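You operate a simulated robot arm through the tools that you are given. There is no shell and no other tool.

Carry out the task below with a simulated robot arm. There is one attempt and no reset: what you move stays moved.

Task
Fit the green dot keycap on the long pink module, then clamp the module in the clamp plate.
Fine: first clamp the module in the vice, press the keycap home on the bare stem, open the vice; lay the module in the clamp plate, then swing the yellow knob clamp shut; the yellow keycap stays on. Set down upright: long pink module.
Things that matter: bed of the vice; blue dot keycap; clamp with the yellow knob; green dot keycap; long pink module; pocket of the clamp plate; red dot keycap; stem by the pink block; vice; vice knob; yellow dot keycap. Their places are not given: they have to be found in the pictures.

Only the result counts: the job must be done as asked and must still hold three seconds after the hand-in. Knocking over, shifting, dropping, spilling or breaking anything else fails it.

Robot
A 6-joint arm with a two-finger parallel gripper, fixed in place. Base frame: the origin is at the foot of the arm, x ahead of it, y to its left, z up. Lengths are in m, angles in degrees, forces in N, time in s.
With the tool pointing down near the work surface it reaches from about 0.18 to 0.76 m from the base axis. Its first joint turns from -166.0 to 166.0 degrees. Payload 3.91 kg.
The tool frame sits at the grasp point between the pads (the TCP): z along the fingers, y along the line on which they close. The tips reach 0.03 m beyond it. Largest opening 0.11 m; finger width 0.02, thickness 0.01; the body of the gripper, 0.048 by 0.112 m, starts 0.055 m behind the TCP.
Orientation is that of the tool frame in the base frame, as a unit quaternion [w, x, y, z]. With the fingers straight down and closing along the base's y, the tool's x points along the base's -x, its y along +y and its z along -z.

Tools
- The arm moves only by the tool play_rows. Its argument "rows" is one flat list of numbers, 6 for each row, row after row: the shift along the tool's x, y, z in cm, then the turn, a rotation vector about the tool's x, y, z in degrees. In form: [tx, ty, tz, wx, wy, wz, tx, ty, tz, wx, wy, wz, ...]. A call has 1 to 20 rows; each row shifts and turns the commanded pose from where the row before left it, along the tool's axes as they then stand. "hand" is the opening, from 0 (shut) to 1 (fully open), set as the call begins (left out, the last holds). Rows are played at 5 a second. More than 0.05 m and 8.6 degrees between two rows, or a gripper value outside its range, and nothing of the call is played. Where a pose cannot be reached the arm comes as near as it can. A force on the tool above 40 N (or 10 N above the force at the start of the call, whichever is more), or a blocked arm, ends the call early, and 0.2 s more pass. The fingers move at their own pace (about 0.045 m/s each) and stop on an object; they squeeze with about 33 N. The grip force told is the motor's: it shows also when the fingers shut on nothing. Time passes only in rows, and 0.2 s behind the last, so rows that do not move let the fingers close. It gives the time, the measured TCP pose, the force on the tool (base axes), the opening and the grip force at its end, in the units of the frame above (readings bear some noise), with the torque about the TCP (base axes, N m) and any sound that the robot's microphone picked up.
- Cameras (640 x 400 px; columns grow to the right, rows downward): "scene" is fixed at [0.2187, -0.4997, 1.3148]; the picture's right is [0.74, -0.67, 0.00], its down [-0.37, -0.40, -0.84] and it looks along [0.56, 0.62, -0.55] (base axes); focal length 349 px, centre (320, 200). "wrist" rides on the gripper at [0.071, 0.022, -0.107] in the tool frame; the picture's right is [-0.29, 0.96, 0.00], its down [-0.76, -0.23, -0.61] and it looks along [-0.58, -0.18, 0.79] (tool axes); focal length 243 px, centre (320, 200).
- capture(camera): a new picture of that camera. The clock stands still meanwhile.
- move_column(by): slides the trunk up (or, below 0, down) by that many m; the arm rides with it, the base frame stays. It gives what a move gives, with no picture.
- probe_pixels(camera, pixels): for up to 12 pixels [column, row] of the newest picture of that camera ("zoom" is the newest enlarged one), the place [x, y, z] in the base frame of the surface seen there, good to about 0.002 m. The clock stands still meanwhile.
- enlarge(camera, box): a new picture of the part [left, top, right, bottom] of that camera's present view, enlarged. The clock stands still meanwhile.
- close_job(): hands the job in; it is judged then, once.

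Leave the gripper open and the arm clear of the work at the hand-in unless told otherwise.

The tools are called after ">>>" as name(argument=value, ...) on one line, values as JSON. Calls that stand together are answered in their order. play_rows: Moves the arm, as the interface text tells. Its arguments: {"type":"object","properties":{"rows":{"type":"array"},"hand":{"type":"number"}},"required":["rows"]} The other tools are called the same way: move_column (by) slides the trunk up or down; capture (camera) takes a picture; probe_pixels (camera, pixels) gives the place of the surface under pixels of a picture; enlarge (camera, box) takes an enlarged picture of a part of a camera's view; close_job () hands the job in.

At the start:

```text
time_s: 0.0
ee_pos: [0.3965, -0.0133, 1.0876]
orientation: [-0.001, 0.0, 1.0, 0.0]
force: [0.3, 0.5, 0.3]
moment: [0.02, 0.0, -0.01]
opening: 0.11
gripper_force: 0.0
trunk travel left (down, up): [-0.475, 0.115]
```

scene: 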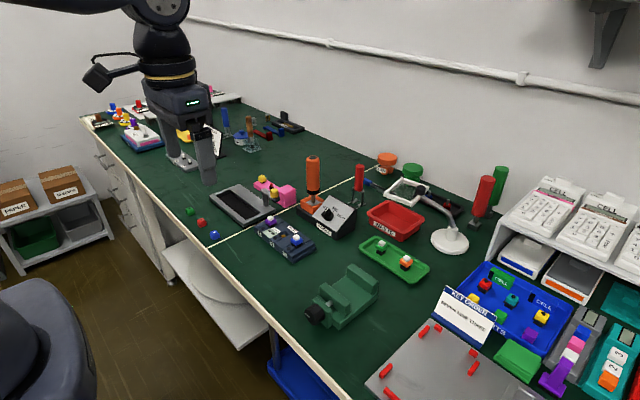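
wrist: 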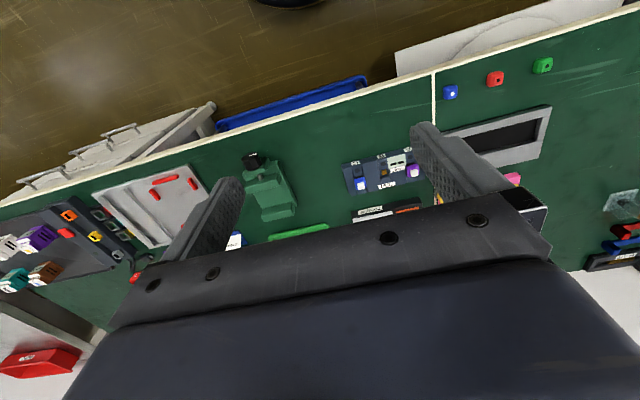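

I see a bench with a pink module near (275,190), keycaps near (190,211), (201,223), (214,235), and a green vice near (345,295). First I take enlarged pictures of those.

>>> enlarge(camera="scene", box=[170, 150, 330, 250])

>>> enlarge(camera="scene", box=[290, 240, 410, 340])

>>> enlarge(camera="scene", box=[240, 160, 360, 260])

>>> enlarge(camera="scene", box=[80, 80, 320, 230])

```text
4.00 times, centred on (250, 200) of scene
```

zoom: 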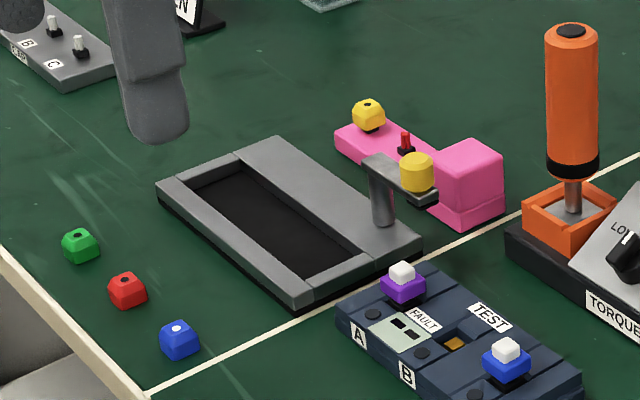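

```text
4.00 times, centred on (350, 290) of scene
```

zoom: 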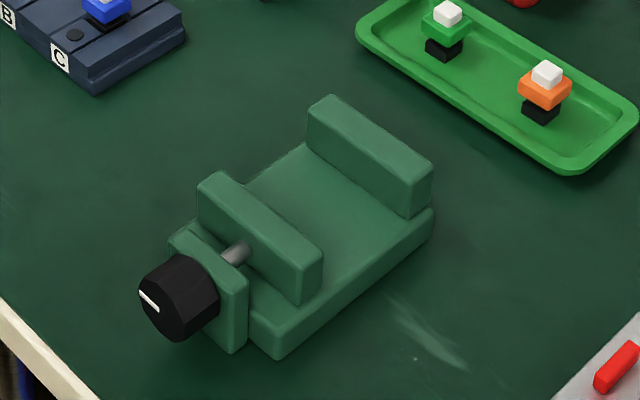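

```text
4.00 times, centred on (300, 210) of scene
```

zoom: 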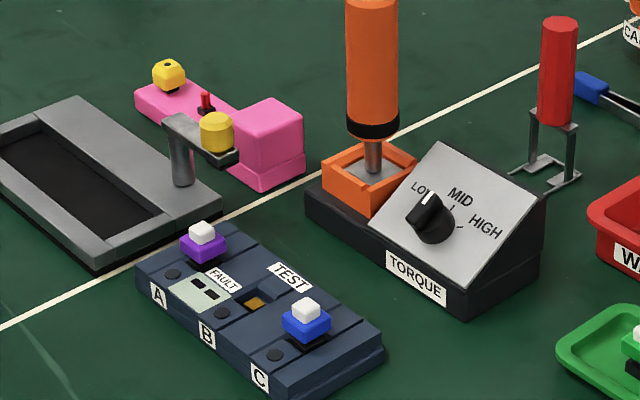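

```text
2.67 times, centred on (200, 155) of scene
```

zoom: 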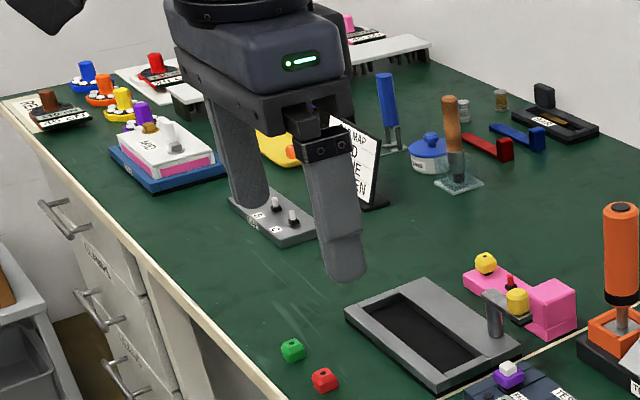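

I can see the parts now. I'll take a closer zoom of the clamp plate and module, to probe points on it.

>>> enlarge(camera="scene", box=[200, 165, 312, 235])

```text
5.71 times, centred on (256, 200) of scene
```

zoom: 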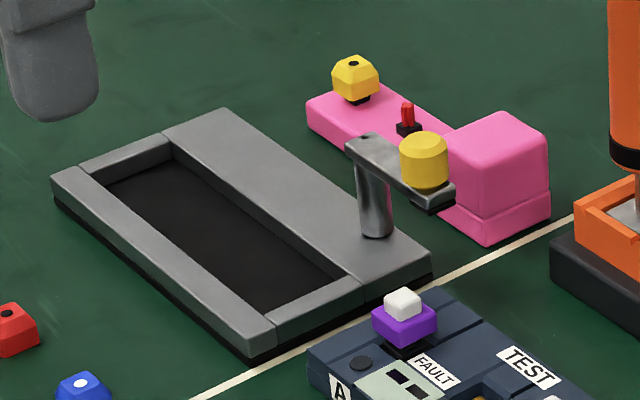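

Now I probe the module, stem, clamp and pocket in this zoom.

>>> probe_pixels(camera="zoom", pixels=[[353, 62], [408, 104], [408, 128], [448, 135], [502, 113], [546, 137], [492, 160], [488, 240], [550, 208], [308, 100], [340, 85], [430, 120]])

>>> probe_pixels(camera="zoom", pixels=[[365, 136], [424, 138], [440, 190], [376, 236], [52, 178], [222, 110], [430, 260], [250, 345], [105, 180], [170, 148], [362, 280], [268, 318]])

>>> probe_pixels(camera="zoom", pixels=[[190, 200], [140, 190], [320, 280], [250, 290], [180, 170], [300, 220], [100, 250], [450, 70], [78, 380], [6, 313], [340, 130], [310, 125]])

```text
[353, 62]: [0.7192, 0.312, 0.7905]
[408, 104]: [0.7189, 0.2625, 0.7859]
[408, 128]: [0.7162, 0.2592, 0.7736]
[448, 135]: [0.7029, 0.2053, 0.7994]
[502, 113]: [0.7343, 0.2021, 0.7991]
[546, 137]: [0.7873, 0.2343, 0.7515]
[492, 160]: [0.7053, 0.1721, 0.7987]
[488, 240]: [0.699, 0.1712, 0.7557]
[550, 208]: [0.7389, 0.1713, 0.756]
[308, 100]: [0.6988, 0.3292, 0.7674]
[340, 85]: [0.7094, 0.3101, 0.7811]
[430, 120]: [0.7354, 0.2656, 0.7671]
```

```text
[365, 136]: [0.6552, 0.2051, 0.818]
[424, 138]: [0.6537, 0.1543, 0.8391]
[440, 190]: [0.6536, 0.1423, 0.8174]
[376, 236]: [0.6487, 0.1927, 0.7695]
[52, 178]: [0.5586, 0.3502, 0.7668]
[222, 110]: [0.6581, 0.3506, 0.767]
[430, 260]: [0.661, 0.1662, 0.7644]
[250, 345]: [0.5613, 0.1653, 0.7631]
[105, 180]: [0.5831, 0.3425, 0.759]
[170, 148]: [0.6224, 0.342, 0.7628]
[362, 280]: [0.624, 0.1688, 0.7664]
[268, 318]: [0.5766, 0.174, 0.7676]
```

```text
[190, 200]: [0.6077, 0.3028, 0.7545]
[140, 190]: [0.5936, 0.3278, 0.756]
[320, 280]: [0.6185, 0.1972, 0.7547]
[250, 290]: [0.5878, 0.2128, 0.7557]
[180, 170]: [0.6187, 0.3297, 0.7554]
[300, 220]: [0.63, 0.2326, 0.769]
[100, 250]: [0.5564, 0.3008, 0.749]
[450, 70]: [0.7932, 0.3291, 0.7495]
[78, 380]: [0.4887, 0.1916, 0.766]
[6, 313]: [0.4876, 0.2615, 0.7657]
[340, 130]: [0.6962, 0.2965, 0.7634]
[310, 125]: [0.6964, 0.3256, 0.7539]
```

Table top is about z 0.75. Next the vice at close range.

>>> enlarge(camera="scene", box=[300, 258, 388, 333])

```text
5.33 times, centred on (344, 296) of scene
```

zoom: 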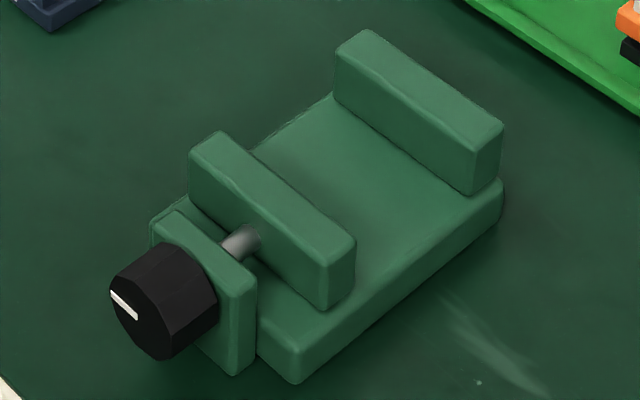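

>>> probe_pixels(camera="zoom", pixels=[[138, 290], [125, 300], [165, 335], [205, 285], [170, 255], [178, 215], [250, 285], [222, 138], [350, 240], [325, 270], [330, 300], [200, 160]])

>>> probe_pixels(camera="zoom", pixels=[[372, 35], [498, 128], [470, 145], [345, 60], [340, 100], [465, 190], [330, 150], [400, 210], [300, 340], [295, 375], [500, 200], [240, 240]])

>>> probe_pixels(camera="zoom", pixels=[[115, 292], [160, 355], [112, 280], [165, 245], [215, 300], [400, 150], [250, 190], [300, 225], [260, 350], [235, 365], [350, 290], [30, 300]])

```text
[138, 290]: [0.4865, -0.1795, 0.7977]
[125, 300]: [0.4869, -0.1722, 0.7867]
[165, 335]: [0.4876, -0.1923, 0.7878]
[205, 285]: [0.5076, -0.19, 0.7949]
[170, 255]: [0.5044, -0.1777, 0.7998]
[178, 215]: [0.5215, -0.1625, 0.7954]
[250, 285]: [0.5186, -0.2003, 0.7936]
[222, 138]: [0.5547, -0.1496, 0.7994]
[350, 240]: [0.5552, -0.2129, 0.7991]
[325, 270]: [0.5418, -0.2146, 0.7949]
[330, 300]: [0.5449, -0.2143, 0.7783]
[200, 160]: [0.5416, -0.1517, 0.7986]
```

```text
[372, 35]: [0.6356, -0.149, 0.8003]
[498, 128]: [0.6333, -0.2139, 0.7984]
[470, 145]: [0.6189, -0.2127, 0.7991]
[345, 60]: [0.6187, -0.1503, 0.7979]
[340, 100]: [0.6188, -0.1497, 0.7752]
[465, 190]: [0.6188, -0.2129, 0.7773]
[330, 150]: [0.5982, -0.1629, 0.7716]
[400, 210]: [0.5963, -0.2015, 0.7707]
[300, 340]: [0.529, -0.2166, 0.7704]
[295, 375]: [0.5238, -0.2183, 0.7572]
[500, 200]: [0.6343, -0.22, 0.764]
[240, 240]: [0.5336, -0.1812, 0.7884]
```

```text
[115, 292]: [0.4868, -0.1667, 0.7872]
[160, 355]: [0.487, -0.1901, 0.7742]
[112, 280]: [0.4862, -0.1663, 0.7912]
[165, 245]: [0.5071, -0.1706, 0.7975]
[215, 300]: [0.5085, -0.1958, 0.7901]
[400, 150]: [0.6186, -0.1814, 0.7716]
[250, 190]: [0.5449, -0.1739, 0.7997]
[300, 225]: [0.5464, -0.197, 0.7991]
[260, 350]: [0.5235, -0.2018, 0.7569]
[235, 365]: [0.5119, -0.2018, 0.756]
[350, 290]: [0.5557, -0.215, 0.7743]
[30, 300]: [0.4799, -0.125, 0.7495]
```

The vice jaws are open about 63 mm, with the knob axis along x at y≈-0.181, z≈0.787. Now the keycaps and stem from the scene camera at higher zoom.

>>> enlarge(camera="scene", box=[178, 200, 228, 245])

>>> enlarge(camera="scene", box=[250, 170, 300, 210])

>>> enlarge(camera="wrist", box=[400, 40, 640, 190])

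```text
8.89 times, centred on (203, 222) of scene
```

zoom: 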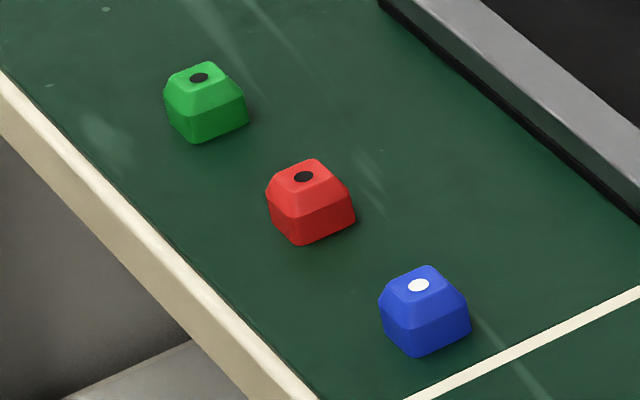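

```text
10.00 times, centred on (275, 190) of scene
```

zoom: 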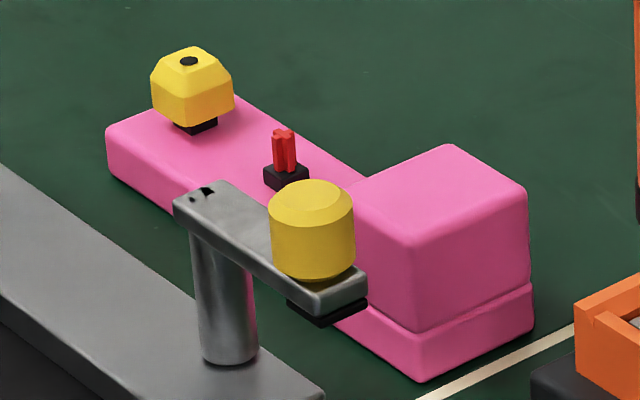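

```text
2.67 times, centred on (520, 115) of wrist
```

zoom: 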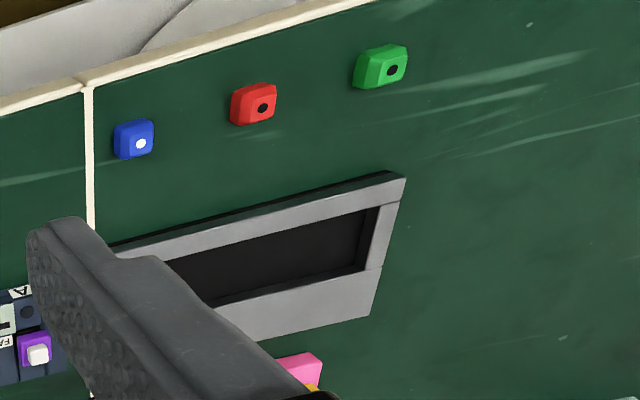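

The stem is a cross post (aligned with the module), and the green cap sits upright. I'll probe the green cap and table edge in a fresh zoom.

>>> enlarge(camera="scene", box=[180, 201, 204, 219])

```text
16.00 times, centred on (192, 210) of scene
```

zoom: 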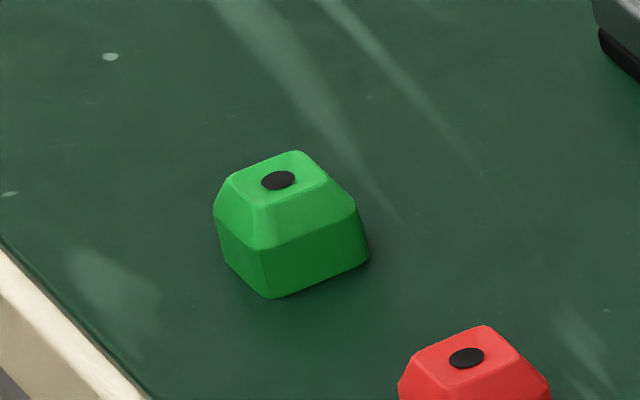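

>>> probe_pixels(camera="zoom", pixels=[[278, 180], [232, 178], [296, 153], [326, 182], [255, 208], [215, 212], [253, 250], [356, 207], [262, 296], [366, 260], [222, 258], [120, 380]])

>>> probe_pixels(camera="scene", pixels=[[172, 210], [205, 248], [260, 309], [300, 350], [225, 269]])

```text
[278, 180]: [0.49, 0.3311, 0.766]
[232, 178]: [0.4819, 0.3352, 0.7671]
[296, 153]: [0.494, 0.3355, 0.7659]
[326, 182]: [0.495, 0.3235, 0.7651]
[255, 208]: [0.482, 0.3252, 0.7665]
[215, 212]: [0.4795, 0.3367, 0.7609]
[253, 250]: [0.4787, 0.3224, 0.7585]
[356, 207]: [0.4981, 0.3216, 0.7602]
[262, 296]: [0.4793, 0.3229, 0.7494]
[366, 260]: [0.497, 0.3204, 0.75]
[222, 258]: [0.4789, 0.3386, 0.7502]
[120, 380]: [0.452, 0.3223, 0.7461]
```

```text
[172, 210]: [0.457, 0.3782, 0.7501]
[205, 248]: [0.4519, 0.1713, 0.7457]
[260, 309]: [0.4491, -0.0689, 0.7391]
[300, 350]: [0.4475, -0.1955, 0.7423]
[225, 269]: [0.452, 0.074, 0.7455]
```

Green cap centre ≈ (0.4885, 0.330), nearly axis-aligned, 16 mm tall. Bench edge at x≈0.45. Plan: grip the module by its pink block (fingers closing along x). First turn the gripper 90° in place, so the camera sits on the +y side.

>>> play_rows(rows=[0, 0, 0, 0, 0, 8.2, 0, 0, 0, 0, 0, 8.2, 0, 0, 0, 0, 0, 8.2, 0, 0, 0, 0, 0, 8.2, 0, 0, 0, 0, 0, 8.2, 0, 0, 0, 0, 0, 8.2, 0, 0, 0, 0, 0, 8.2, 0, 0, 0, 0, 0, 8.2, 0, 0, 0, 0, 0, 8.2, 0, 0, 0, 0, 0, 8.2, 0, 0, 0, 0, 0, 8.0], hand=0.6)

```text
time_s: 2.4
ee_pos: [0.3966, -0.0125, 1.0882]
orientation: [0.0, 0.708, 0.707, 0.0]
force: [0.2, -0.8, -0.2]
moment: [0.01, 0.0, -0.04]
opening: 0.0659
gripper_force: 0.0
trunk travel left (down, up): [-0.475, 0.115]
```

The orientation is as wanted. Now travel to above the pink block at z 0.95.

>>> play_rows(rows=[2.03, 3.22, 0.8, 0, 0, 0, 2.03, 3.22, 0.8, 0, 0, 0, 2.03, 3.22, 1.0, 0, 0, 0, 2.03, 3.22, 1.4, 0, 0, 0, 2.03, 3.22, 1.4, 0, 0, 0, 2.03, 3.22, 1.4, 0, 0, 0, 2.03, 3.22, 1.6, 0, 0, 0, 2.03, 3.22, 1.8, 0, 0, 0, 2.03, 3.22, 1.8, 0, 0, 0, 2.03, 3.22, 1.8, 0, 0, 0, 0, 0, 0, 0, 0, 0])

>>> capture(camera="wrist")

>>> capture(camera="scene")

```text
time_s: 4.8
ee_pos: [0.718, 0.1914, 0.9489]
orientation: [0.0, 0.707, 0.708, 0.0]
force: [0.2, -0.9, 0.5]
moment: [-0.04, 0.05, 0.0]
opening: 0.0656
gripper_force: 0.0
trunk travel left (down, up): [-0.475, 0.115]
```

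```text
taken
```

wrist: 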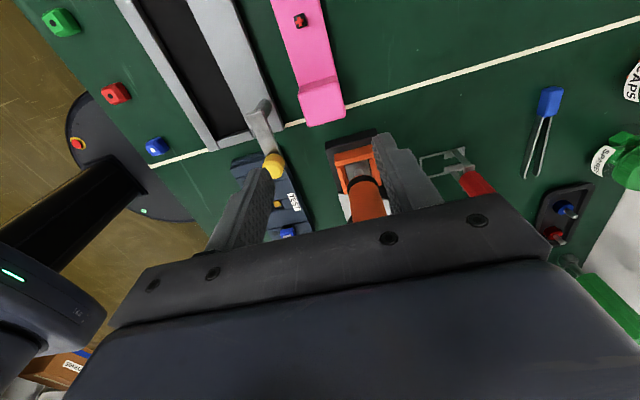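

```text
taken
```

scene: 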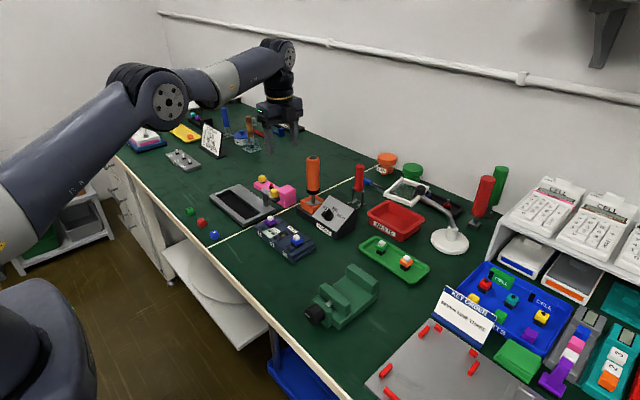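

The arm is above the block. I check where the tall orange driver stands relative to the grip zone, and probe module corners again.

>>> enlarge(camera="scene", box=[230, 145, 342, 215])

>>> probe_pixels(camera="scene", pixels=[[312, 158], [307, 185], [318, 188], [360, 166], [304, 206], [484, 180], [402, 188], [408, 262]])

>>> probe_pixels(camera="wrist", pixels=[[270, 2], [327, 2], [345, 118], [308, 126], [298, 90], [336, 76], [300, 20], [276, 20], [290, 60], [316, 50], [322, 100], [300, 14]])

```text
5.71 times, centred on (286, 180) of scene
```

zoom: 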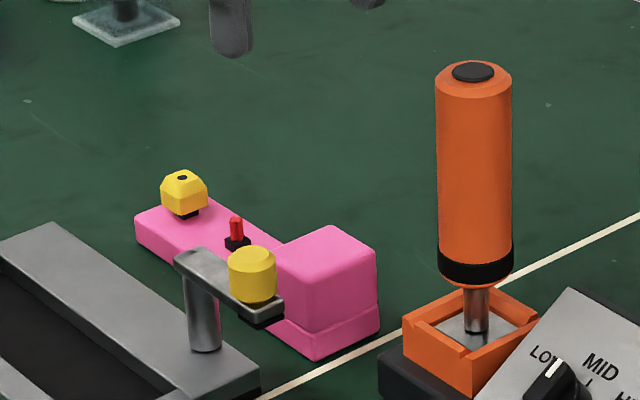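

```text
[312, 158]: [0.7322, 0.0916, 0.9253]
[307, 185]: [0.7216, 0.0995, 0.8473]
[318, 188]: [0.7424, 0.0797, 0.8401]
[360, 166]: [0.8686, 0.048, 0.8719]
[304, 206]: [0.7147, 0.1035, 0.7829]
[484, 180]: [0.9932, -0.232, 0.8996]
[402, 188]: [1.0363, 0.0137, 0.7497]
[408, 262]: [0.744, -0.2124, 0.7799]
```

```text
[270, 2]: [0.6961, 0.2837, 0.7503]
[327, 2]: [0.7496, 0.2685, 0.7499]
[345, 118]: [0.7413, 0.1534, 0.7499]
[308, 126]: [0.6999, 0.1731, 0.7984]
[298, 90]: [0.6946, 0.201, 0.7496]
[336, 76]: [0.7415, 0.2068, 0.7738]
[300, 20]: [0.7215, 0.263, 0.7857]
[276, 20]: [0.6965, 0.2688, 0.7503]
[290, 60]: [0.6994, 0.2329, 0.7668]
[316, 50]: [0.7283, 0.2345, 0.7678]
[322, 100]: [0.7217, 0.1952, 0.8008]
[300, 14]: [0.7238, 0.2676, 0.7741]
```

Driver is at (0.732, 0.091), 8 cm from my grip spot, so the straight descent is clear. Going down over the block to TCP z≈0.79.

>>> play_rows(rows=[-0.2, 0.15, 2, 0, 0, 0, 0, 0, 2, 0, 0, 0, 0, 0, 2, 0, 0, 0, 0, 0, 2, 0, 0, 0, 0, 0, 2, 0, 0, 0, 0, 0, 2, 0, 0, 0, 0, 0, 2, 0, 0, 0, 0, 0, 1, 0, 0, 0, 0, 0, 0.9, 0, 0, 0, 0, 0, 0, 0, 0, 0])

>>> capture(camera="wrist")

>>> enlarge(camera="scene", box=[230, 145, 342, 215])

```text
time_s: 7.0
ee_pos: [0.7198, 0.1892, 0.79]
orientation: [0.0, 0.707, 0.707, 0.0]
force: [-0.5, 0.7, -0.1]
moment: [-0.01, -0.01, 0.01]
opening: 0.0658
gripper_force: 0.0
trunk travel left (down, up): [-0.475, 0.115]
```

```text
taken
```

wrist: 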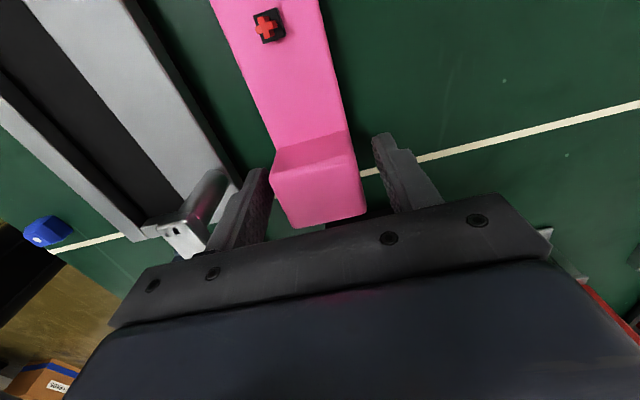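

```text
5.71 times, centred on (286, 180) of scene
```

zoom: 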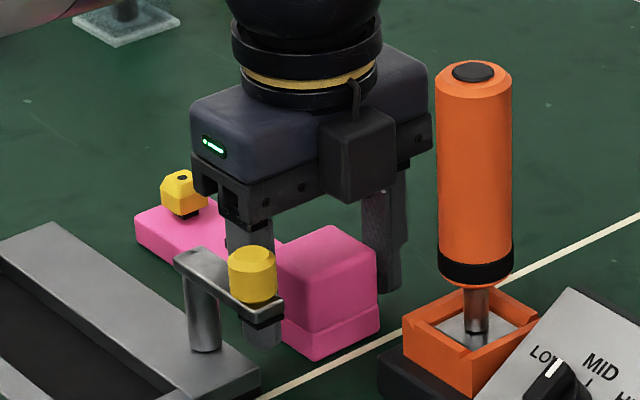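

The fingers straddle the block. From this close view I probe the stem and base edges before closing.

>>> probe_pixels(camera="wrist", pixels=[[267, 26], [265, 20], [268, 40], [248, 110], [336, 110], [275, 162], [345, 137], [290, 226], [360, 212], [150, 200], [120, 160], [60, 60]])

>>> play_rows(rows=[0, 0, 0, 0, 0, 0, 0, 0, 0, 0, 0, 0, 0, 0, 0, 0, 0, 0, 0, 0, 0, 0, 0, 0, 0, 0, 0, 0, 0, 0], hand=0)

```text
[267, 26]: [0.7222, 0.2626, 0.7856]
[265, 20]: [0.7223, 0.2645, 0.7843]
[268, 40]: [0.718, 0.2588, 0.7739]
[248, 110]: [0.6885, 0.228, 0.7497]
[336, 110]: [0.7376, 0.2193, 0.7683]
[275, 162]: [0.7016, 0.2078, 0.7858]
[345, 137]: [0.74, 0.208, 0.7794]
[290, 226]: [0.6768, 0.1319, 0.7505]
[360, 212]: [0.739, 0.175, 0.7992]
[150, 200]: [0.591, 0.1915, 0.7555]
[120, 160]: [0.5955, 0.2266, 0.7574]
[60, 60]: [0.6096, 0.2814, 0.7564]
```

```text
time_s: 8.2
ee_pos: [0.7197, 0.1895, 0.7917]
orientation: [0.0, 0.707, 0.707, -0.001]
force: [0.2, 0.2, 0.2]
moment: [0.04, -0.03, -0.08]
opening: 0.0436
gripper_force: 32.8
trunk travel left (down, up): [-0.475, 0.115]
```

Gripped at 43.6 mm opening with 33 N. Lifting gently straight up.

>>> play_rows(rows=[0, 0, -0.5, 0, 0, 0, 0, 0, -1, 0, 0, 0, 0, 0, -1.5, 0, 0, 0, 0, 0, -2, 0, 0, 0, 0, 0, -2, 0, 0, 0, 0, 0, -2, 0, 0, 0, 0, 0, -2, 0, 0, 0, 0, 0, -2, 0, 0, 0, 0, 0, -2, 0, 0, 0, 0, 0, -2, 0, 0, 0, 0, 0, -1.5, 0, 0, 0, 0, 0, 0, 0, 0, 0])

>>> capture(camera="wrist")

>>> enlarge(camera="scene", box=[200, 85, 360, 215])

```text
time_s: 10.8
ee_pos: [0.7176, 0.1888, 0.9764]
orientation: [0.0, 0.707, 0.707, 0.001]
force: [0.9, -0.6, -1.2]
moment: [-0.04, 0.02, 0.01]
opening: 0.0437
gripper_force: 33.0
trunk travel left (down, up): [-0.475, 0.115]
```

```text
taken
```

wrist: 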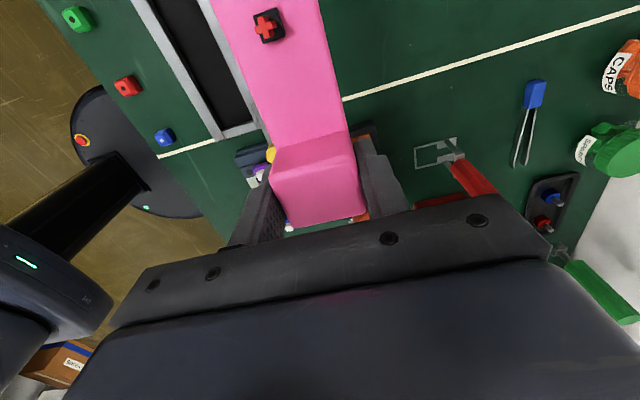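

```text
3.08 times, centred on (280, 150) of scene
```

zoom: 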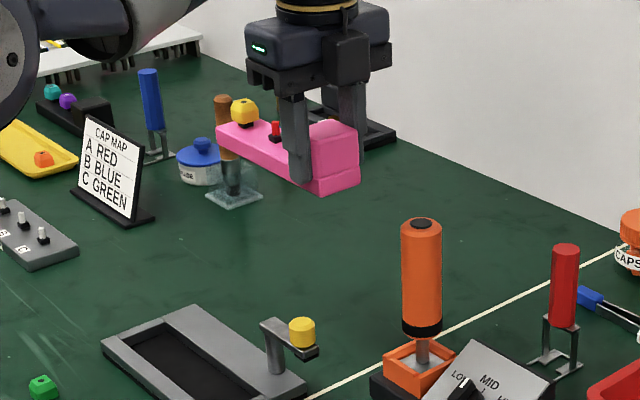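

The module hangs level. I check its place relative to the TCP by probing it while held.

>>> probe_pixels(camera="wrist", pixels=[[267, 26], [300, 110], [320, 70], [320, 170], [287, 222], [357, 210], [255, 80], [335, 70], [280, 20], [230, 20], [317, 20], [300, 195]])

>>> probe_pixels(camera="zoom", pixels=[[318, 192], [359, 183], [218, 128], [232, 152], [340, 175], [276, 124], [246, 104], [340, 130]])

```text
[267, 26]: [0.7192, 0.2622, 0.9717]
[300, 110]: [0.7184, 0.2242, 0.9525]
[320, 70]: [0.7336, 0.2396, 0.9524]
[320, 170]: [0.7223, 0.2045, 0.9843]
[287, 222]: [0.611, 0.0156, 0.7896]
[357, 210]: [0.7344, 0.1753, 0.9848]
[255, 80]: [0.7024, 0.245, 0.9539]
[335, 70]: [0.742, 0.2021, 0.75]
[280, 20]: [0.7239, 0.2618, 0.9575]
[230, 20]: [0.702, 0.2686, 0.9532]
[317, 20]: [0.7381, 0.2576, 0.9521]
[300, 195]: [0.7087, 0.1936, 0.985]
```

```text
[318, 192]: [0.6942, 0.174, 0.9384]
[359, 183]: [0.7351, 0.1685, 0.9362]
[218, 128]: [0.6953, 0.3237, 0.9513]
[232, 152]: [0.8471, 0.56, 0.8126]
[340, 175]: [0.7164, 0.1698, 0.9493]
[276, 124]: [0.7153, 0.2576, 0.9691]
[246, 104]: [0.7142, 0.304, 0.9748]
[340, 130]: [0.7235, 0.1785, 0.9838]
```

Module bottom is about 41 mm below the TCP, and its centre about 61 mm toward +y. Now raise 3 cm, then carry to above the vice at (0.594, -0.243).

>>> play_rows(rows=[0, 0, -1.5, 0, 0, 0, 0, 0, -1.5, 0, 0, 0, -3.6, -1.03, 0, 0, 0, 0, -3.6, -1.03, 0, 0, 0, 0, -3.6, -1.03, 0, 0, 0, 0, -3.6, -1.03, 0, 0, 0, 0, -3.6, -1.03, 0, 0, 0, 0, -3.6, -1.03, 0, 0, 0, 0, -3.6, -1.03, 0, 0, 0, 0, -3.6, -1.03, 0, 0, 0, 0, -3.6, -1.03, 0, 0, 0, 0, -3.6, -1.03, 0, 0, 0, 0, -3.6, -1.03, 0, 0, 0, 0, -3.58, -1.03, 0, 0, 0, 0, 0, 0, 2, 0, 0, 0, 0, 0, 2, 0, 0, 0, 0, 0, 0, 0, 0, 0])

>>> capture(camera="wrist")

>>> capture(camera="scene")

```text
time_s: 14.4
ee_pos: [0.5864, -0.2466, 0.9643]
orientation: [0.001, 0.707, 0.707, 0.0]
force: [0.0, -0.9, -0.8]
moment: [-0.09, -0.03, 0.0]
opening: 0.0439
gripper_force: 33.2
out of reach, approached as far as the arm can: row 1, 2
trunk travel left (down, up): [-0.475, 0.115]
```

```text
taken
```

wrist: 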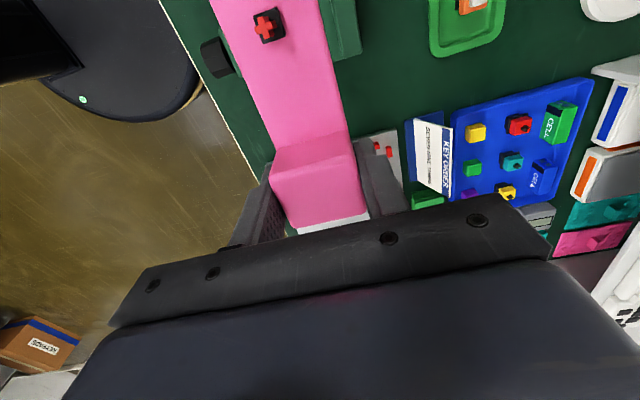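

```text
taken
```

scene: 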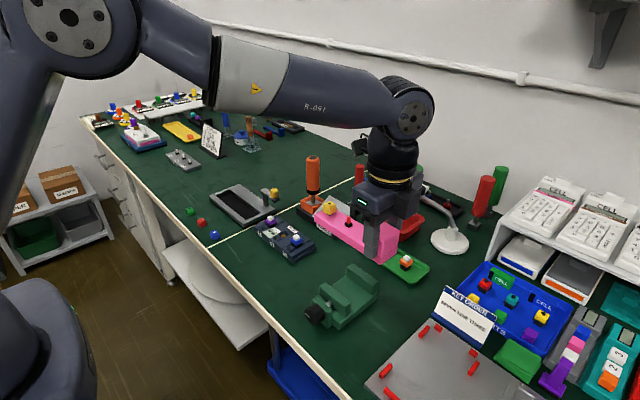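

Now above the vice at (0.586, -0.247, 0.964). I descend to where the module bottom is still above the jaws (TCP z 0.855) and check alignment.

>>> play_rows(rows=[0.36, 0.76, 1.5, 0, 0, 0, 0, 0, 2, 0, 0, 0, 0, 0, 2, 0, 0, 0, 0, 0, 2, 0, 0, 0, 0, 0, 2, 0, 0, 0, 0, 0, 1.4, 0, 0, 0, 0, 0, 0, 0, 0, 0])

>>> enlarge(camera="scene", box=[290, 220, 418, 300])

>>> capture(camera="wrist")

```text
time_s: 16.0
ee_pos: [0.5942, -0.2432, 0.8544]
orientation: [0.0, 0.707, 0.707, 0.001]
force: [0.8, -0.5, -2.1]
moment: [-0.07, 0.01, 0.03]
opening: 0.0438
gripper_force: 32.7
trunk travel left (down, up): [-0.475, 0.115]
```

```text
5.00 times, centred on (354, 260) of scene
```

zoom: 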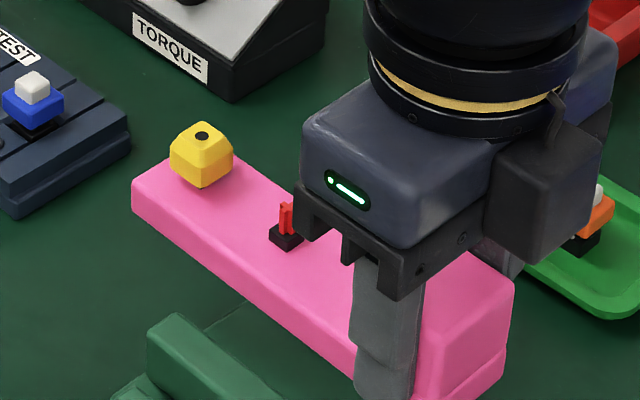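

```text
taken
```

wrist: 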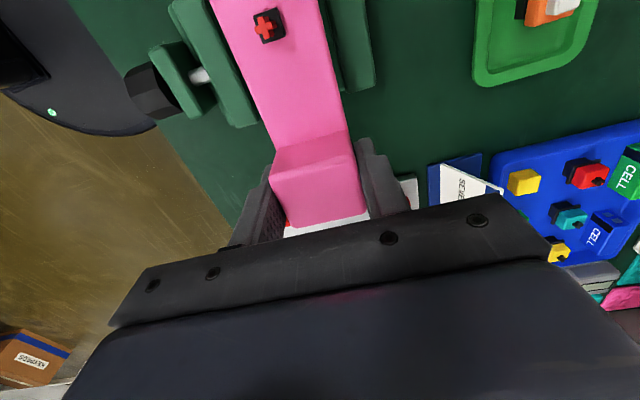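

The module is over the bed. I probe the module edges and jaw faces to check the side gaps.

>>> probe_pixels(camera="wrist", pixels=[[265, 25], [240, 75], [226, 40], [325, 50], [333, 80], [350, 50], [365, 85], [240, 110], [215, 40], [300, 80], [195, 75], [345, 20]])

>>> probe_pixels(camera="zoom", pixels=[[133, 180], [135, 210], [202, 136], [285, 205], [286, 235], [440, 300], [513, 290], [420, 385], [240, 160], [180, 320]])

```text
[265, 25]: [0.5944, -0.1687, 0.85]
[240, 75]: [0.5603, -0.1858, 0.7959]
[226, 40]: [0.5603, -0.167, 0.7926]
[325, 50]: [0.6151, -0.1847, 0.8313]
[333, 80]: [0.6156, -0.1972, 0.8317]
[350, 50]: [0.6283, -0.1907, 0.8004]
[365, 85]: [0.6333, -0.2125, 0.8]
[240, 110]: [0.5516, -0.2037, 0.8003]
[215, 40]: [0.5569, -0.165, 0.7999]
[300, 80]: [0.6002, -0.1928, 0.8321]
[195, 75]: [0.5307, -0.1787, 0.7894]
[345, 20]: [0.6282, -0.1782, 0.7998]
```

```text
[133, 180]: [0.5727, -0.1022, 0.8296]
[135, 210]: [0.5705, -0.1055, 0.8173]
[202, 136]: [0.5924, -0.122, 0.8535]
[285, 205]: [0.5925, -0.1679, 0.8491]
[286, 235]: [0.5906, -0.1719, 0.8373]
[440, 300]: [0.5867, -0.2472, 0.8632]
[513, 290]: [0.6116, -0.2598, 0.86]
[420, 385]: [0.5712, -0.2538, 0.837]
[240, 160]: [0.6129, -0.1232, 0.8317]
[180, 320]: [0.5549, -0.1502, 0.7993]
```

Side gaps: ~3.5 mm to the fixed jaw and ~11 mm to the moving jaw. Lowering slowly onto the bed, watching force.

>>> play_rows(rows=[0, 0, 1.0, 0, 0, 0, 0, 0, 1.0, 0, 0, 0, 0, 0, 1.0, 0, 0, 0, 0, 0, 0.6, 0, 0, 0, 0, 0, 0.3, 0, 0, 0, 0, 0, 0, 0, 0, 0])

```text
time_s: 17.4
ee_pos: [0.5948, -0.2425, 0.8148]
orientation: [0.0, 0.707, 0.707, 0.0]
force: [0.7, 0.3, -1.6]
moment: [-0.06, -0.01, -0.01]
opening: 0.0437
gripper_force: 32.5
trunk travel left (down, up): [-0.475, 0.115]
```

No contact yet (force -1.6 N, the module's weight). Two small further steps.

>>> play_rows(rows=[0, 0, 0.1, 0, 0, 0, 0, 0, 0.1, 0, 0, 0, 0, 0, 0, 0, 0, 0])

>>> enlarge(camera="scene", box=[290, 230, 418, 310])

```text
time_s: 18.2
ee_pos: [0.594, -0.243, 0.813]
orientation: [0.0, 0.707, 0.707, 0.0]
force: [0.4, 0.1, -2.0]
moment: [-0.05, 0.01, 0.0]
opening: 0.0437
gripper_force: 32.5
trunk travel left (down, up): [-0.475, 0.115]
```

```text
5.00 times, centred on (354, 270) of scene
```

zoom: 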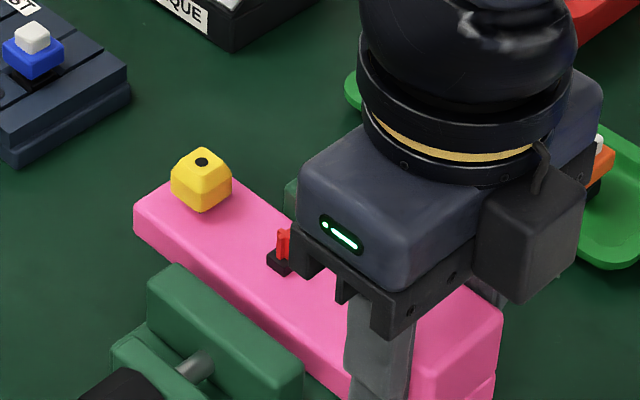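

>>> play_rows(rows=[0, 0, 0.1, 0, 0, 0, 0, 0, 0.05, 0, 0, 0, 0, 0, 0, 0, 0, 0])

>>> probe_pixels(camera="zoom", pixels=[[240, 200], [300, 290], [150, 200], [350, 330], [200, 200]])

```text
time_s: 19.0
ee_pos: [0.5947, -0.2429, 0.8122]
orientation: [0.0, 0.707, 0.707, 0.001]
force: [-1.0, -0.9, 6.0]
moment: [0.64, 0.1, 0.05]
opening: 0.0438
gripper_force: 33.1
trunk travel left (down, up): [-0.475, 0.115]
```

```text
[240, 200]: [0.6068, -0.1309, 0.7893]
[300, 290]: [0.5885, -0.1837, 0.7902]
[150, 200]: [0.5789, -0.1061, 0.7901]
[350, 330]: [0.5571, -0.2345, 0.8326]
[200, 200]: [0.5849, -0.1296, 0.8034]
```

Contact with the bed (+6 N). Release gently and see whether the module rests level.

>>> play_rows(rows=[0, 0, 0, 0, 0, 0, 0, 0, 0, 0, 0, 0, 0, 0, 0, 0, 0, 0], hand=0.6)

>>> play_rows(rows=[0, 0, -1, 0, 0, 0, 0, 0, -2, 0, 0, 0, 0, 0, -3, 0, 0, 0, 0, 0, -4, 0, 0, 0, 0, 0, -4, 0, 0, 0, 0, 0, 0, 0, 0, 0])

>>> enlarge(camera="scene", box=[290, 240, 402, 325])

>>> capture(camera="wrist")

```text
time_s: 19.8
ee_pos: [0.5949, -0.2431, 0.8122]
orientation: [0.001, 0.707, 0.707, 0.001]
force: [0.1, -0.1, -0.3]
moment: [-0.03, 0.01, -0.02]
opening: 0.0659
gripper_force: 0.0
trunk travel left (down, up): [-0.475, 0.115]
```

```text
time_s: 21.2
ee_pos: [0.5948, -0.2434, 0.9529]
orientation: [0.0, 0.707, 0.707, -0.001]
force: [-0.9, 0.2, 0.1]
moment: [0.01, 0.01, 0.01]
opening: 0.066
gripper_force: 0.0
trunk travel left (down, up): [-0.475, 0.115]
```

```text
4.71 times, centred on (346, 282) of scene
```

zoom: 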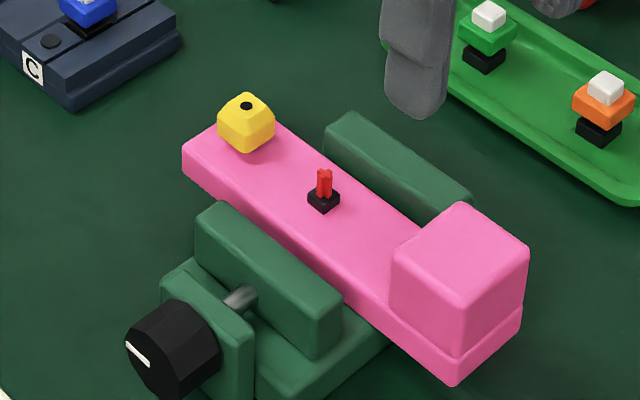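

```text
taken
```

wrist: 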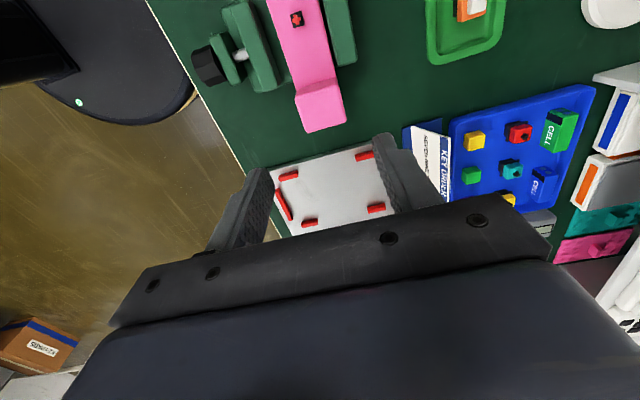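

The module lies on the bed. I check it is level by probing both ends.

>>> probe_pixels(camera="zoom", pixels=[[225, 150], [195, 155], [380, 260], [460, 235], [325, 172], [322, 200], [262, 130], [300, 170], [350, 280], [330, 320], [445, 190], [188, 165]])

```text
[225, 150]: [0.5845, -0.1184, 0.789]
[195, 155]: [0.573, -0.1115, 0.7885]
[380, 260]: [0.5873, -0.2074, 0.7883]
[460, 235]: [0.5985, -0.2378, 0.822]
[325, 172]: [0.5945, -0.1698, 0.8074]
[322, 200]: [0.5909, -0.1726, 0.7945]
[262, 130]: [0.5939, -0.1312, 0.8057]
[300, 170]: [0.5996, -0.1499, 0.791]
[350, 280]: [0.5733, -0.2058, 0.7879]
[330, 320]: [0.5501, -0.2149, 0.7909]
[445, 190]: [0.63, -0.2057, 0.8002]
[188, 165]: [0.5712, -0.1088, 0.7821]
```

The module lies level on the bed (stem at (0.594, -0.170), top 0.807). Next the knob: I back off to (0.45, -0.18, 1.0), then tilt the tool to point along +x.

>>> play_rows(rows=[1.24, -2.9, -1, 0, 0, 0, 1.24, -2.9, -1, 0, 0, 0, 1.24, -2.9, -1, 0, 0, 0, 1.24, -2.9, -1, 0, 0, 0, 1.24, -2.9, -1, 0, 0, 0, 0, 0, 0, 0, 0, 0])

>>> play_rows(rows=[0, 0, 0, -8.2, 0, 0, 0, 0, 0, -8.2, 0, 0, 0, 0, 0, -8.2, 0, 0, 0, 0, 0, -8.2, 0, 0, 0, 0, 0, -8.2, 0, 0, 0, 0, 0, -8.2, 0, 0, 0, 0, 0, -8.2, 0, 0, 0, 0, 0, -8.2, 0, 0, 0, 0, 0, -8.2, 0, 0, 0, 0, 0, -8.2, 0, 0, 0, 0, 0, -8.0, 0, 0, 0, 0, 0, 0, 0, 0])

>>> capture(camera="scene")

>>> capture(camera="wrist")

```text
time_s: 22.6
ee_pos: [0.4486, -0.1808, 1.0004]
orientation: [0.0, 0.707, 0.707, 0.0]
force: [-0.4, -0.3, 0.1]
moment: [0.01, 0.0, 0.01]
opening: 0.0658
gripper_force: 0.0
trunk travel left (down, up): [-0.475, 0.115]
```

```text
time_s: 25.2
ee_pos: [0.4492, -0.1805, 1.0025]
orientation: [0.5, 0.5, 0.5, 0.5]
force: [0.1, 0.2, -0.7]
moment: [-0.02, -0.02, 0.02]
opening: 0.0662
gripper_force: 0.0
trunk travel left (down, up): [-0.475, 0.115]
```

```text
taken
```

scene: 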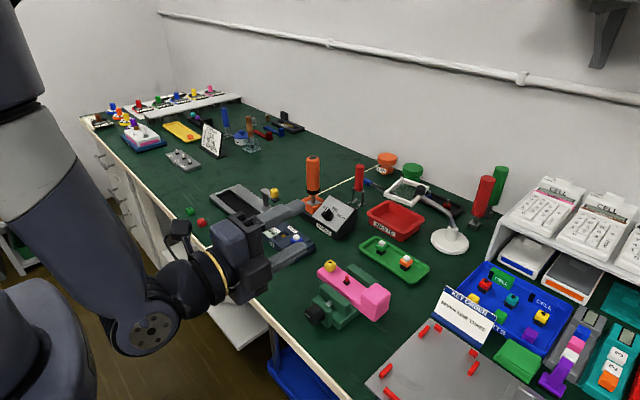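

```text
taken
```

wrist: 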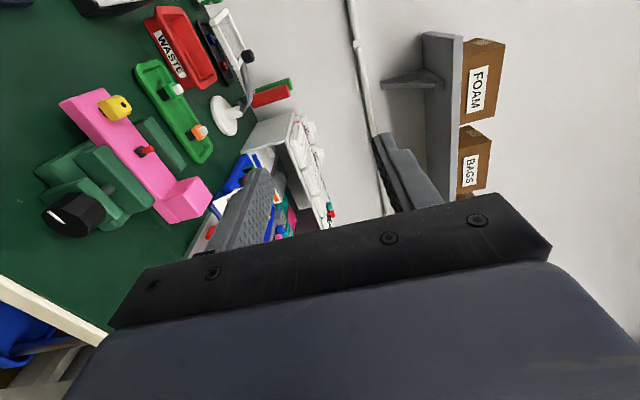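

The horizontal pose works (tool z along +x). Now I spin the hand -90° so the fingers close horizontally, narrow the opening to ~45 mm, and pull back 2 cm.

>>> play_rows(rows=[0, 0, -2, 0, 0, -8.2, 0, 0, 0, 0, 0, -8.2, 0, 0, 0, 0, 0, -8.2, 0, 0, 0, 0, 0, -8.2, 0, 0, 0, 0, 0, -8.2, 0, 0, 0, 0, 0, -8.2, 0, 0, 0, 0, 0, -8.2, 0, 0, 0, 0, 0, -8.2, 0, 0, 0, 0, 0, -8.2, 0, 0, 0, 0, 0, -8.2, 0, 0, 0, 0, 0, -8.0, 0, 0, 0, 0, 0, 0], hand=0.42)

>>> capture(camera="scene")

```text
time_s: 27.8
ee_pos: [0.4287, -0.1804, 1.0022]
orientation: [0.707, -0.001, 0.707, -0.002]
force: [-1.1, -0.5, 1.0]
moment: [0.04, 0.0, 0.03]
opening: 0.0459
gripper_force: 0.1
trunk travel left (down, up): [-0.475, 0.115]
```

```text
taken
```

scene: 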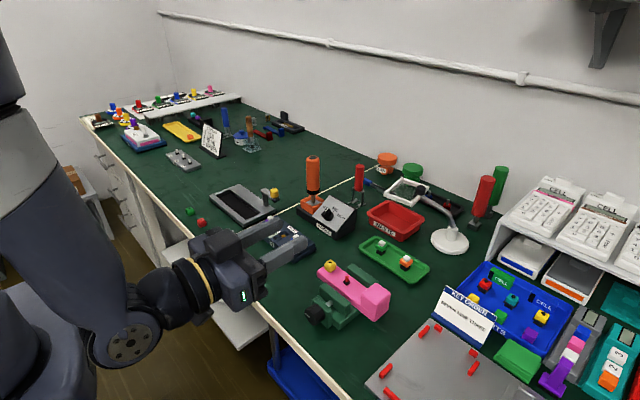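

I measure the knob face more finely before lowering.

>>> enlarge(camera="scene", box=[300, 295, 348, 330])

```text
11.43 times, centred on (324, 312) of scene
```

zoom: 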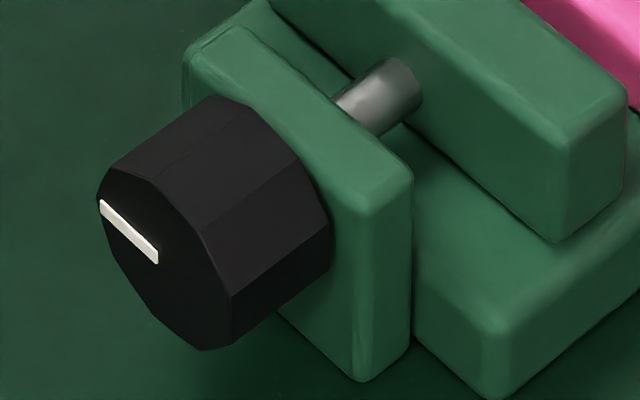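

>>> probe_pixels(camera="zoom", pixels=[[102, 200], [155, 258], [125, 172], [180, 210], [225, 295], [203, 345], [140, 310], [165, 270], [240, 105], [325, 240], [105, 190], [215, 330]])

```text
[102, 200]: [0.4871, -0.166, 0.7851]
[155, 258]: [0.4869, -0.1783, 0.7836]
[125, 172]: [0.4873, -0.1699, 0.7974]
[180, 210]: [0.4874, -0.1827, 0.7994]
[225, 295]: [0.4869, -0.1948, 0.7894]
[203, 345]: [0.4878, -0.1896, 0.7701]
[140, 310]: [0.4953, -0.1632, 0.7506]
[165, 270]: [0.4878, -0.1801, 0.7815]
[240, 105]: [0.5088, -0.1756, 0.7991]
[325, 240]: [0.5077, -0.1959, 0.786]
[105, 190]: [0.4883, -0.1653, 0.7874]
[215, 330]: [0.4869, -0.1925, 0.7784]
```

Knob centre is (y -0.1805, z 0.784), radius ~15.5 mm, front face x 0.487. I lower the trunk half-way first.

>>> move_column(by=-0.11)

>>> capture(camera="scene")

```text
time_s: 29.2
ee_pos: [0.4292, -0.18, 0.8923]
orientation: [0.707, 0.0, 0.707, 0.0]
force: [-0.5, 0.2, -0.3]
moment: [0.02, 0.0, -0.03]
opening: 0.0461
gripper_force: 0.1
trunk travel left (down, up): [-0.365, 0.225]
```

```text
taken
```

scene: 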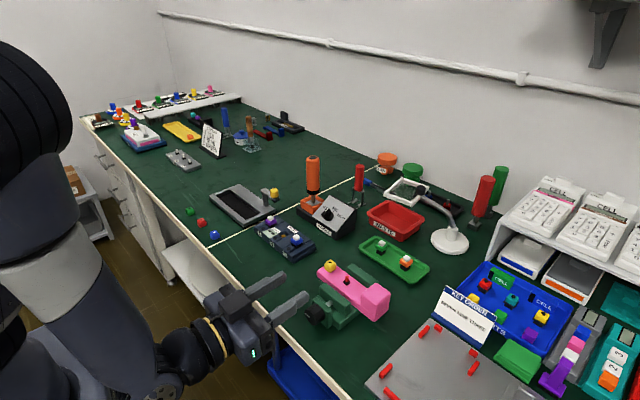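

Clear so far. Lower the remaining 10.8 cm.

>>> move_column(by=-0.1083)

>>> enlarge(camera="scene", box=[200, 250, 400, 375])

>>> capture(camera="wrist")

```text
time_s: 30.6
ee_pos: [0.4294, -0.1804, 0.7843]
orientation: [0.707, 0.0, 0.707, 0.001]
force: [0.2, 1.2, 1.2]
moment: [0.01, -0.02, -0.01]
opening: 0.0463
gripper_force: 0.0
trunk travel left (down, up): [-0.257, 0.333]
```

```text
3.20 times, centred on (300, 312) of scene
```

zoom: 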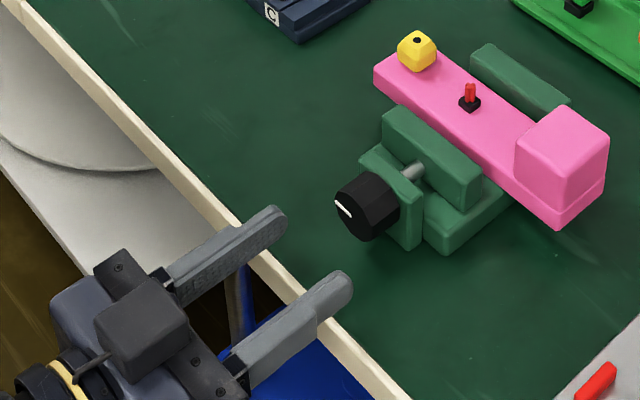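

```text
taken
```

wrist: 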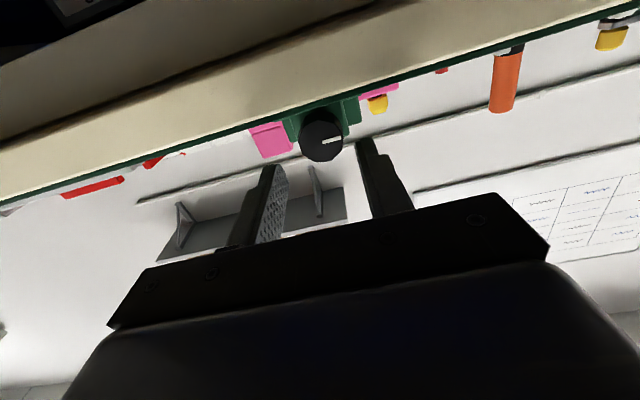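

The fingers straddle the knob axis well. Advance 4.5 cm along +x, so the tips cover most of the knob.

>>> play_rows(rows=[0, 0, 1, 0, 0, 0, 0, 0, 1, 0, 0, 0, 0, 0, 1, 0, 0, 0, 0, 0, 1, 0, 0, 0, 0, 0, 0.5, 0, 0, 0, 0, 0, 0, 0, 0, 0])

>>> enlarge(camera="scene", box=[240, 260, 368, 340])

```text
time_s: 32.0
ee_pos: [0.4765, -0.1797, 0.7839]
orientation: [0.707, 0.0, 0.708, 0.001]
force: [0.7, -0.4, 0.0]
moment: [0.0, 0.0, -0.02]
opening: 0.0463
gripper_force: 0.1
trunk travel left (down, up): [-0.257, 0.333]
```

```text
5.00 times, centred on (304, 300) of scene
```

zoom: 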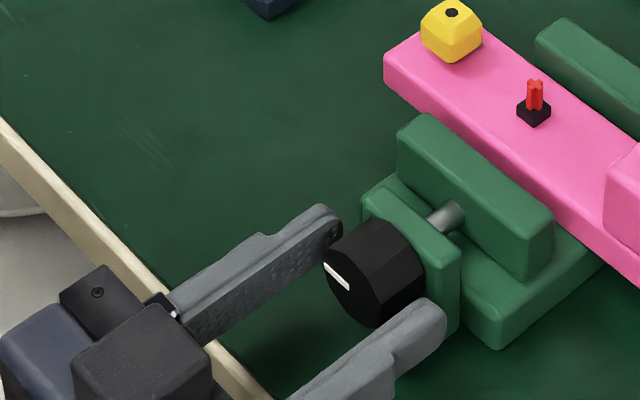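

Well centred on the knob. Close on it.

>>> play_rows(rows=[0, -0.07, 0, 0, 0, 0, 0, 0, 0, 0, 0, 0, 0, 0, 0, 0, 0, 0, 0, 0, 0, 0, 0, 0], hand=0)

```text
time_s: 33.0
ee_pos: [0.4747, -0.1793, 0.7831]
orientation: [0.707, -0.001, 0.707, 0.001]
force: [2.7, 13.6, -1.3]
moment: [0.0, -0.2, 0.04]
opening: 0.0337
gripper_force: 45.2
trunk travel left (down, up): [-0.257, 0.333]
```

Gripped at 33.7 mm, with a 13.6 N sideways force on the tool in +y. I relieve that by shifting +y slightly.

>>> play_rows(rows=[0, 0.1, 0, 0, 0, 0, 0, 0, 0, 0, 0, 0])

```text
time_s: 33.6
ee_pos: [0.4747, -0.1791, 0.783]
orientation: [0.707, 0.0, 0.708, 0.0]
force: [2.3, 11.2, -2.0]
moment: [0.0, -0.11, -0.1]
opening: 0.0336
gripper_force: 44.7
trunk travel left (down, up): [-0.257, 0.333]
```

>>> play_rows(rows=[0, 0.15, 0, 0, 0, 0, 0, 0.15, 0, 0, 0, 0, 0, 0, 0, 0, 0, 0])

```text
time_s: 34.4
ee_pos: [0.4742, -0.1796, 0.7833]
orientation: [0.707, 0.001, 0.707, -0.001]
force: [5.4, -11.0, -3.7]
moment: [0.06, 0.36, -0.01]
opening: 0.0334
gripper_force: 45.2
trunk travel left (down, up): [-0.257, 0.333]
```

Overshot (-11 N); go back half.

>>> play_rows(rows=[0, -0.15, 0, 0, 0, 0, 0, 0, 0, 0, 0, 0])

```text
time_s: 35.0
ee_pos: [0.4744, -0.1804, 0.7823]
orientation: [0.707, 0.0, 0.707, -0.001]
force: [4.7, -11.8, -1.0]
moment: [-0.02, 0.43, -0.05]
opening: 0.0337
gripper_force: 44.8
trunk travel left (down, up): [-0.257, 0.333]
```

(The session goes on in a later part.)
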